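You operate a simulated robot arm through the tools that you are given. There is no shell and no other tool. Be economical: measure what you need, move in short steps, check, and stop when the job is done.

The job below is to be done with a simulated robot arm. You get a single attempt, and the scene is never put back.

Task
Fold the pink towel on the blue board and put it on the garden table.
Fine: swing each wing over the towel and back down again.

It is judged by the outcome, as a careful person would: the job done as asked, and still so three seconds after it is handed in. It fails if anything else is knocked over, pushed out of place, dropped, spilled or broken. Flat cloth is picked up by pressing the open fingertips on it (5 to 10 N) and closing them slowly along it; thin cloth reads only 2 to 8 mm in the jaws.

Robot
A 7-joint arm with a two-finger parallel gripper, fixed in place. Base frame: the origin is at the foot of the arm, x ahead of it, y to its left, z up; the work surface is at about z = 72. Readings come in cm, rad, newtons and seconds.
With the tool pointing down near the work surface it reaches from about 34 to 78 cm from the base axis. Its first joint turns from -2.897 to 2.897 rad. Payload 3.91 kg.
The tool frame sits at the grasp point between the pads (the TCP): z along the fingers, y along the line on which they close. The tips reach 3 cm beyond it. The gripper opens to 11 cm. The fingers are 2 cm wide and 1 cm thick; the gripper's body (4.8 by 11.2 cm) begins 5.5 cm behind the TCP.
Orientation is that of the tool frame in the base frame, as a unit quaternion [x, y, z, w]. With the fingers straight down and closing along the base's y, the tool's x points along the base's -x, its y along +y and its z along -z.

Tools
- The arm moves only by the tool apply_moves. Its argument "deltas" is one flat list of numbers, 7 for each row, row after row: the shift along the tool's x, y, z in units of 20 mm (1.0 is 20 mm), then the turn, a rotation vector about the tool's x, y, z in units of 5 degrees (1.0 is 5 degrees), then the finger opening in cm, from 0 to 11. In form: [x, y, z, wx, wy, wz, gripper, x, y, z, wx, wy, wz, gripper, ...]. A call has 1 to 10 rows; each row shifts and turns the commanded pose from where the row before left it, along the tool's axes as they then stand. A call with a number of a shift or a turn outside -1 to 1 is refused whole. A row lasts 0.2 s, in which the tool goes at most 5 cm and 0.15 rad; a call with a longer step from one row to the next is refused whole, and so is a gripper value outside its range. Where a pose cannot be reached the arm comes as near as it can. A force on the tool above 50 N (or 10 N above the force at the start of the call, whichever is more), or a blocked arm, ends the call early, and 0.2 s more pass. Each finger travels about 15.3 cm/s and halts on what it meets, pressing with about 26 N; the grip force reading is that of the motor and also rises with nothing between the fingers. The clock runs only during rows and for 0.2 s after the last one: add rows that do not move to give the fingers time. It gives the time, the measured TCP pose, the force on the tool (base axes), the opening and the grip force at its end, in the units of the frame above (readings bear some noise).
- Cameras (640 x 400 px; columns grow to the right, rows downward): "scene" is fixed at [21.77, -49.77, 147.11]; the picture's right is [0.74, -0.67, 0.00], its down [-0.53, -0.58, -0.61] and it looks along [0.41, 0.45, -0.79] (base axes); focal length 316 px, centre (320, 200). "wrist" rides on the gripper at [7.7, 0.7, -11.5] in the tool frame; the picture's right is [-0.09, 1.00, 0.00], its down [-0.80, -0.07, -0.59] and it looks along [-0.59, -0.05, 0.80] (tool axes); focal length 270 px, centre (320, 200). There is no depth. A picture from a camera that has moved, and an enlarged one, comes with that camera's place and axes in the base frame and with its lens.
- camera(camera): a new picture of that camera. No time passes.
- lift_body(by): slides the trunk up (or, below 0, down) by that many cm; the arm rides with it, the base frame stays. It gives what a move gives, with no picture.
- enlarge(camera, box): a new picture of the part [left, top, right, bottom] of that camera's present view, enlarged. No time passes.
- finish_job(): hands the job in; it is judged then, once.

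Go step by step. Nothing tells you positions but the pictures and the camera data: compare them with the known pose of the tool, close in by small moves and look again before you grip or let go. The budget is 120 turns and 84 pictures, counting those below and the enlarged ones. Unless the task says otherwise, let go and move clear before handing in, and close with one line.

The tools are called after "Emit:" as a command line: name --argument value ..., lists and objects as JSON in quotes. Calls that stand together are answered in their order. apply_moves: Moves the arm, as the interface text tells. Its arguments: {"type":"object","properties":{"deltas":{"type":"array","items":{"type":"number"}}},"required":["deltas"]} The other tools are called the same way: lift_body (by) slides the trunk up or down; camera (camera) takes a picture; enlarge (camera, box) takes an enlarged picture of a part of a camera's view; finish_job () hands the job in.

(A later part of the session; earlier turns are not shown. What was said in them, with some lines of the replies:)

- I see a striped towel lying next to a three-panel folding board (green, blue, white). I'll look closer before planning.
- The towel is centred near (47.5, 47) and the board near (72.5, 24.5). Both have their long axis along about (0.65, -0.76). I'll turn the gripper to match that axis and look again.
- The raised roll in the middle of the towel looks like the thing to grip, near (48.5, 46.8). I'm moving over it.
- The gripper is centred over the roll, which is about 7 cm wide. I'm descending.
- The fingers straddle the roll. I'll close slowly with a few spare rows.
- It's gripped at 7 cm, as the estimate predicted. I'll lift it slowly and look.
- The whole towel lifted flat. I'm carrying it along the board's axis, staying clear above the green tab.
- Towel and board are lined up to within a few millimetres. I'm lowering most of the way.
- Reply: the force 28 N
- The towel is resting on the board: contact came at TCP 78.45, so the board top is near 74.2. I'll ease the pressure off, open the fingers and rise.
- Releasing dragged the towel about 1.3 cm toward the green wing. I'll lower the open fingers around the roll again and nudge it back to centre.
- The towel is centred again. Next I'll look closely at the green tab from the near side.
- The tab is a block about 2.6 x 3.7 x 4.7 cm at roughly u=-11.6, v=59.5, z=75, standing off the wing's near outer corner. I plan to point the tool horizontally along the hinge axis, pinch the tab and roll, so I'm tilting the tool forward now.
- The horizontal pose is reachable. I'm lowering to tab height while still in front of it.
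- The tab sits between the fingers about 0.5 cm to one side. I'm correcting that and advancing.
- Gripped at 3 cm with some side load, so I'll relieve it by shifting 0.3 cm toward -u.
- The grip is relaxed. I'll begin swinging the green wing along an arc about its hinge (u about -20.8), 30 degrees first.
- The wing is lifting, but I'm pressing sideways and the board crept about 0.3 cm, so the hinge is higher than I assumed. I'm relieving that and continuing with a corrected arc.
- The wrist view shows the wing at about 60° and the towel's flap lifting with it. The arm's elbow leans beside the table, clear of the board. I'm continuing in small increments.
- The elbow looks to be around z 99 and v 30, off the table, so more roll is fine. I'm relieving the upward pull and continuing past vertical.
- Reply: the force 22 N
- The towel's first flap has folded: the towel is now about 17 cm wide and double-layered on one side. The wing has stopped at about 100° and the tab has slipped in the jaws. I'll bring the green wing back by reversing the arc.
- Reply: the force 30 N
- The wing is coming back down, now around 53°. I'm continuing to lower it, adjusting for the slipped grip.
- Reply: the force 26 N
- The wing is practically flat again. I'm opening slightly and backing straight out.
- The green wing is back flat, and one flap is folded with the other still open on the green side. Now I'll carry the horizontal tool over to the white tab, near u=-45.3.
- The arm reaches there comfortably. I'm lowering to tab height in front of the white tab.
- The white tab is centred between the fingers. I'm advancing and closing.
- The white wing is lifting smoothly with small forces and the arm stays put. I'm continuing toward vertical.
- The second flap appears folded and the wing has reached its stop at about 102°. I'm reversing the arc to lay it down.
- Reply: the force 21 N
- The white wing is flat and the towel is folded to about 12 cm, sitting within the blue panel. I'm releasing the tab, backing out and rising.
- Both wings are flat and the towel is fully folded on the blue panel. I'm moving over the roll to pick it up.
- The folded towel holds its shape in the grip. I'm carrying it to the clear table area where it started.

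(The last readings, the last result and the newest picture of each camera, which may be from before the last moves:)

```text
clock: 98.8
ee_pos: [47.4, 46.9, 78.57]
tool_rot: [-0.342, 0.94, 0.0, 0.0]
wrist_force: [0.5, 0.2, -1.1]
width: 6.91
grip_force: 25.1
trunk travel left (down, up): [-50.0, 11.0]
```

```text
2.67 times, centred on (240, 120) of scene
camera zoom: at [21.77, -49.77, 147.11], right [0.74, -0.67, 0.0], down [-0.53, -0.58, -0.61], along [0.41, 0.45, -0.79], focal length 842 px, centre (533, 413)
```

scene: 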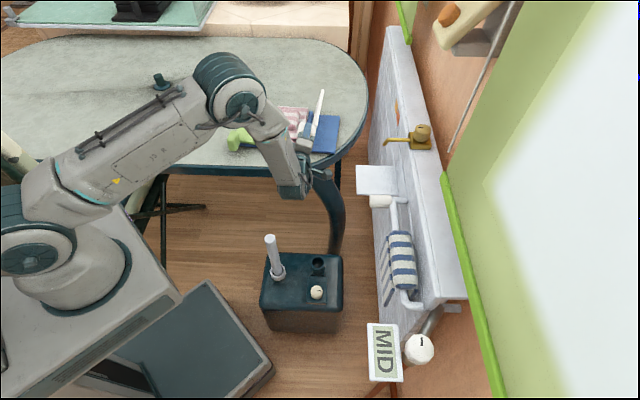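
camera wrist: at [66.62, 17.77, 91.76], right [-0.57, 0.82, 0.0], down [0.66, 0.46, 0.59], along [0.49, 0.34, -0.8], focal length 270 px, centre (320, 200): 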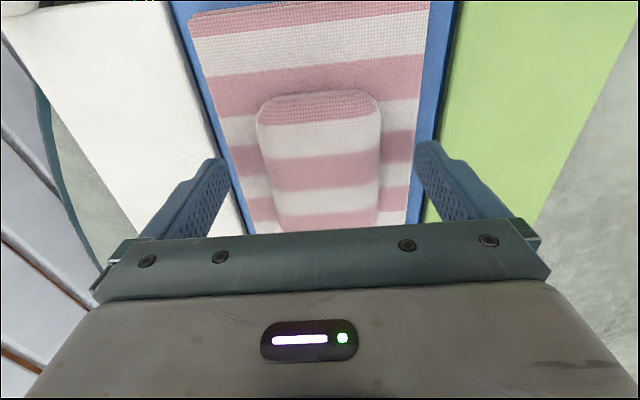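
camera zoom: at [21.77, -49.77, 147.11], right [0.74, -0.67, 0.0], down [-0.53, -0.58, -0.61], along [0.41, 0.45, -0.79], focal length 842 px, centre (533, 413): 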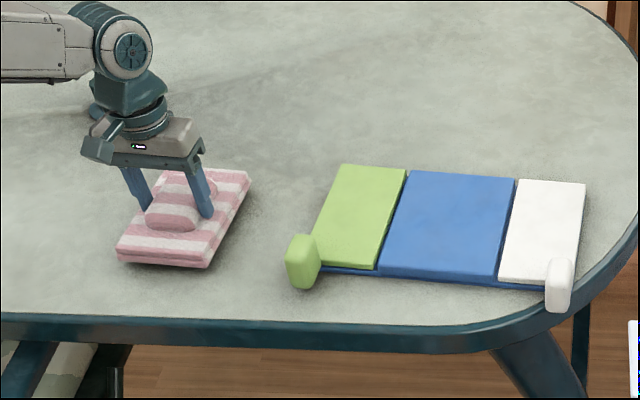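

I'm over bare table, so I'll lower gently until contact.

Emit:
apply_moves --deltas '[0, 0, 0.25, 0, 0, 0, 4.5, 0, 0, 0.2, 0, 0, 0, 4.5, 0, 0, 0, 0, 0, 0, 4.5]'

Emit:
apply_moves --deltas '[0, 0, 0.15, 0, 0, 0, 4.5, 0, 0, 0, 0, 0, 0, 4.5]'

Emit:
apply_moves --deltas '[0, 0, 0.1, 0, 0, 0, 4.5, 0, 0, 0, 0, 0, 0, 4.5]'

```text
clock: 99.6
ee_pos: [47.39, 46.76, 77.63]
tool_rot: [-0.342, 0.94, -0.001, 0.0]
wrist_force: [1.1, -0.3, -0.9]
width: 6.94
grip_force: 25.9
trunk travel left (down, up): [-50.0, 11.0]
```

```text
clock: 100.2
ee_pos: [47.33, 46.97, 77.28]
tool_rot: [-0.342, 0.94, -0.001, -0.001]
wrist_force: [0.2, 0.2, -1.6]
width: 6.95
grip_force: 26.4
trunk travel left (down, up): [-50.0, 11.0]
```

```text
clock: 100.8
ee_pos: [47.41, 46.8, 77.21]
tool_rot: [-0.343, 0.939, 0.0, 0.001]
wrist_force: [1.1, 0.0, 10.7]
width: 6.96
grip_force: 25.7
trunk travel left (down, up): [-50.0, 11.0]
```

Contact at 77.2, as expected. I'm releasing slowly and rising clear.

Emit:
apply_moves --deltas '[0, 0, -0.04, 0, 0, 0, 5.5, 0, 0, 0, 0, 0, 0, 7, 0, 0, 0, 0, 0, 0, 8, 0, 0, 0, 0, 0, 0, 9, 0, 0, 0, 0, 0, 0, 10, 0, 0, 0, 0, 0, 0, 11, 0, 0, -0.5, 0, 0, 0, 11, 0, 0, -1, 0, 0, 0, 11, 0, 0, -1, 0, 0, 0, 11, 0, 0, -1, 0, 0, 0, 11]'

Emit:
apply_moves --deltas '[0, 0, -1, 0, 0, 0, 11, 0, 0, -1, 0, 0, 0, 11, 0, 0, -1, 0, 0, 0, 11, 0, 0, -1, 0, 0, 0, 11, 0, 0, -1, 0, 0, 0, 11, 0, 0, -1, 0, 0, 0, 11, 0, 0, 0, 0, 0, 0, 11]'

Emit:
camera --camera "scene"

Emit:
enlarge --camera "scene" --box '[120, 60, 360, 180]'

```text
clock: 103.0
ee_pos: [47.39, 46.77, 84.18]
tool_rot: [-0.343, 0.939, 0.001, 0.0]
wrist_force: [-0.3, -0.1, -0.2]
width: 10.99
grip_force: 0.1
trunk travel left (down, up): [-50.0, 11.0]
```

```text
clock: 104.6
ee_pos: [47.24, 46.82, 96.07]
tool_rot: [-0.342, 0.94, 0.0, 0.0]
wrist_force: [0.0, -0.8, -0.6]
width: 11.02
grip_force: 0.0
trunk travel left (down, up): [-50.0, 11.0]
```

```text
10 pictures are left
```

scene: 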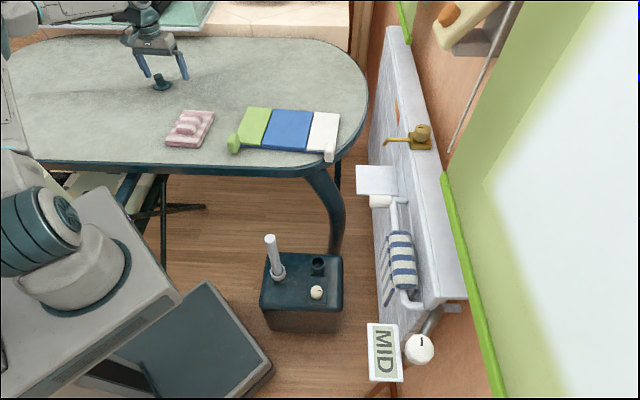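

```text
2.67 times, centred on (240, 120) of scene
camera zoom: at [21.77, -49.77, 147.11], right [0.74, -0.67, 0.0], down [-0.53, -0.58, -0.61], along [0.41, 0.45, -0.79], focal length 842 px, centre (533, 413)
```

zoom: 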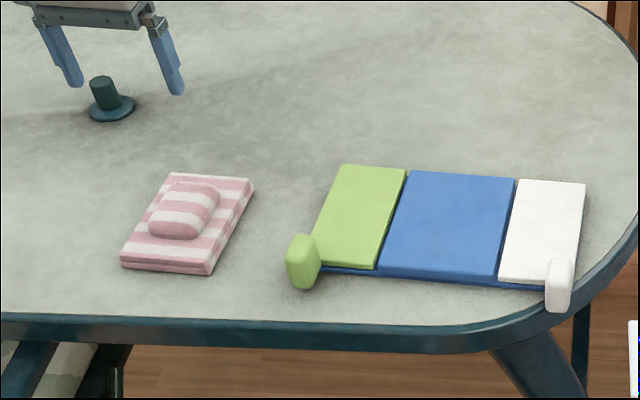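

The folded towel rests on the bare garden table, the board is flat with both wings down, and the gripper is clear. I'm handing in now.

Emit:
finish_job

```text
The job is handed in.
```

The pink towel was folded on the blue board and now lies on the garden table. Each wing went just past upright (about 100°, where it stopped) and back down flat, and the board crept about 1 cm along the table while I swung them.
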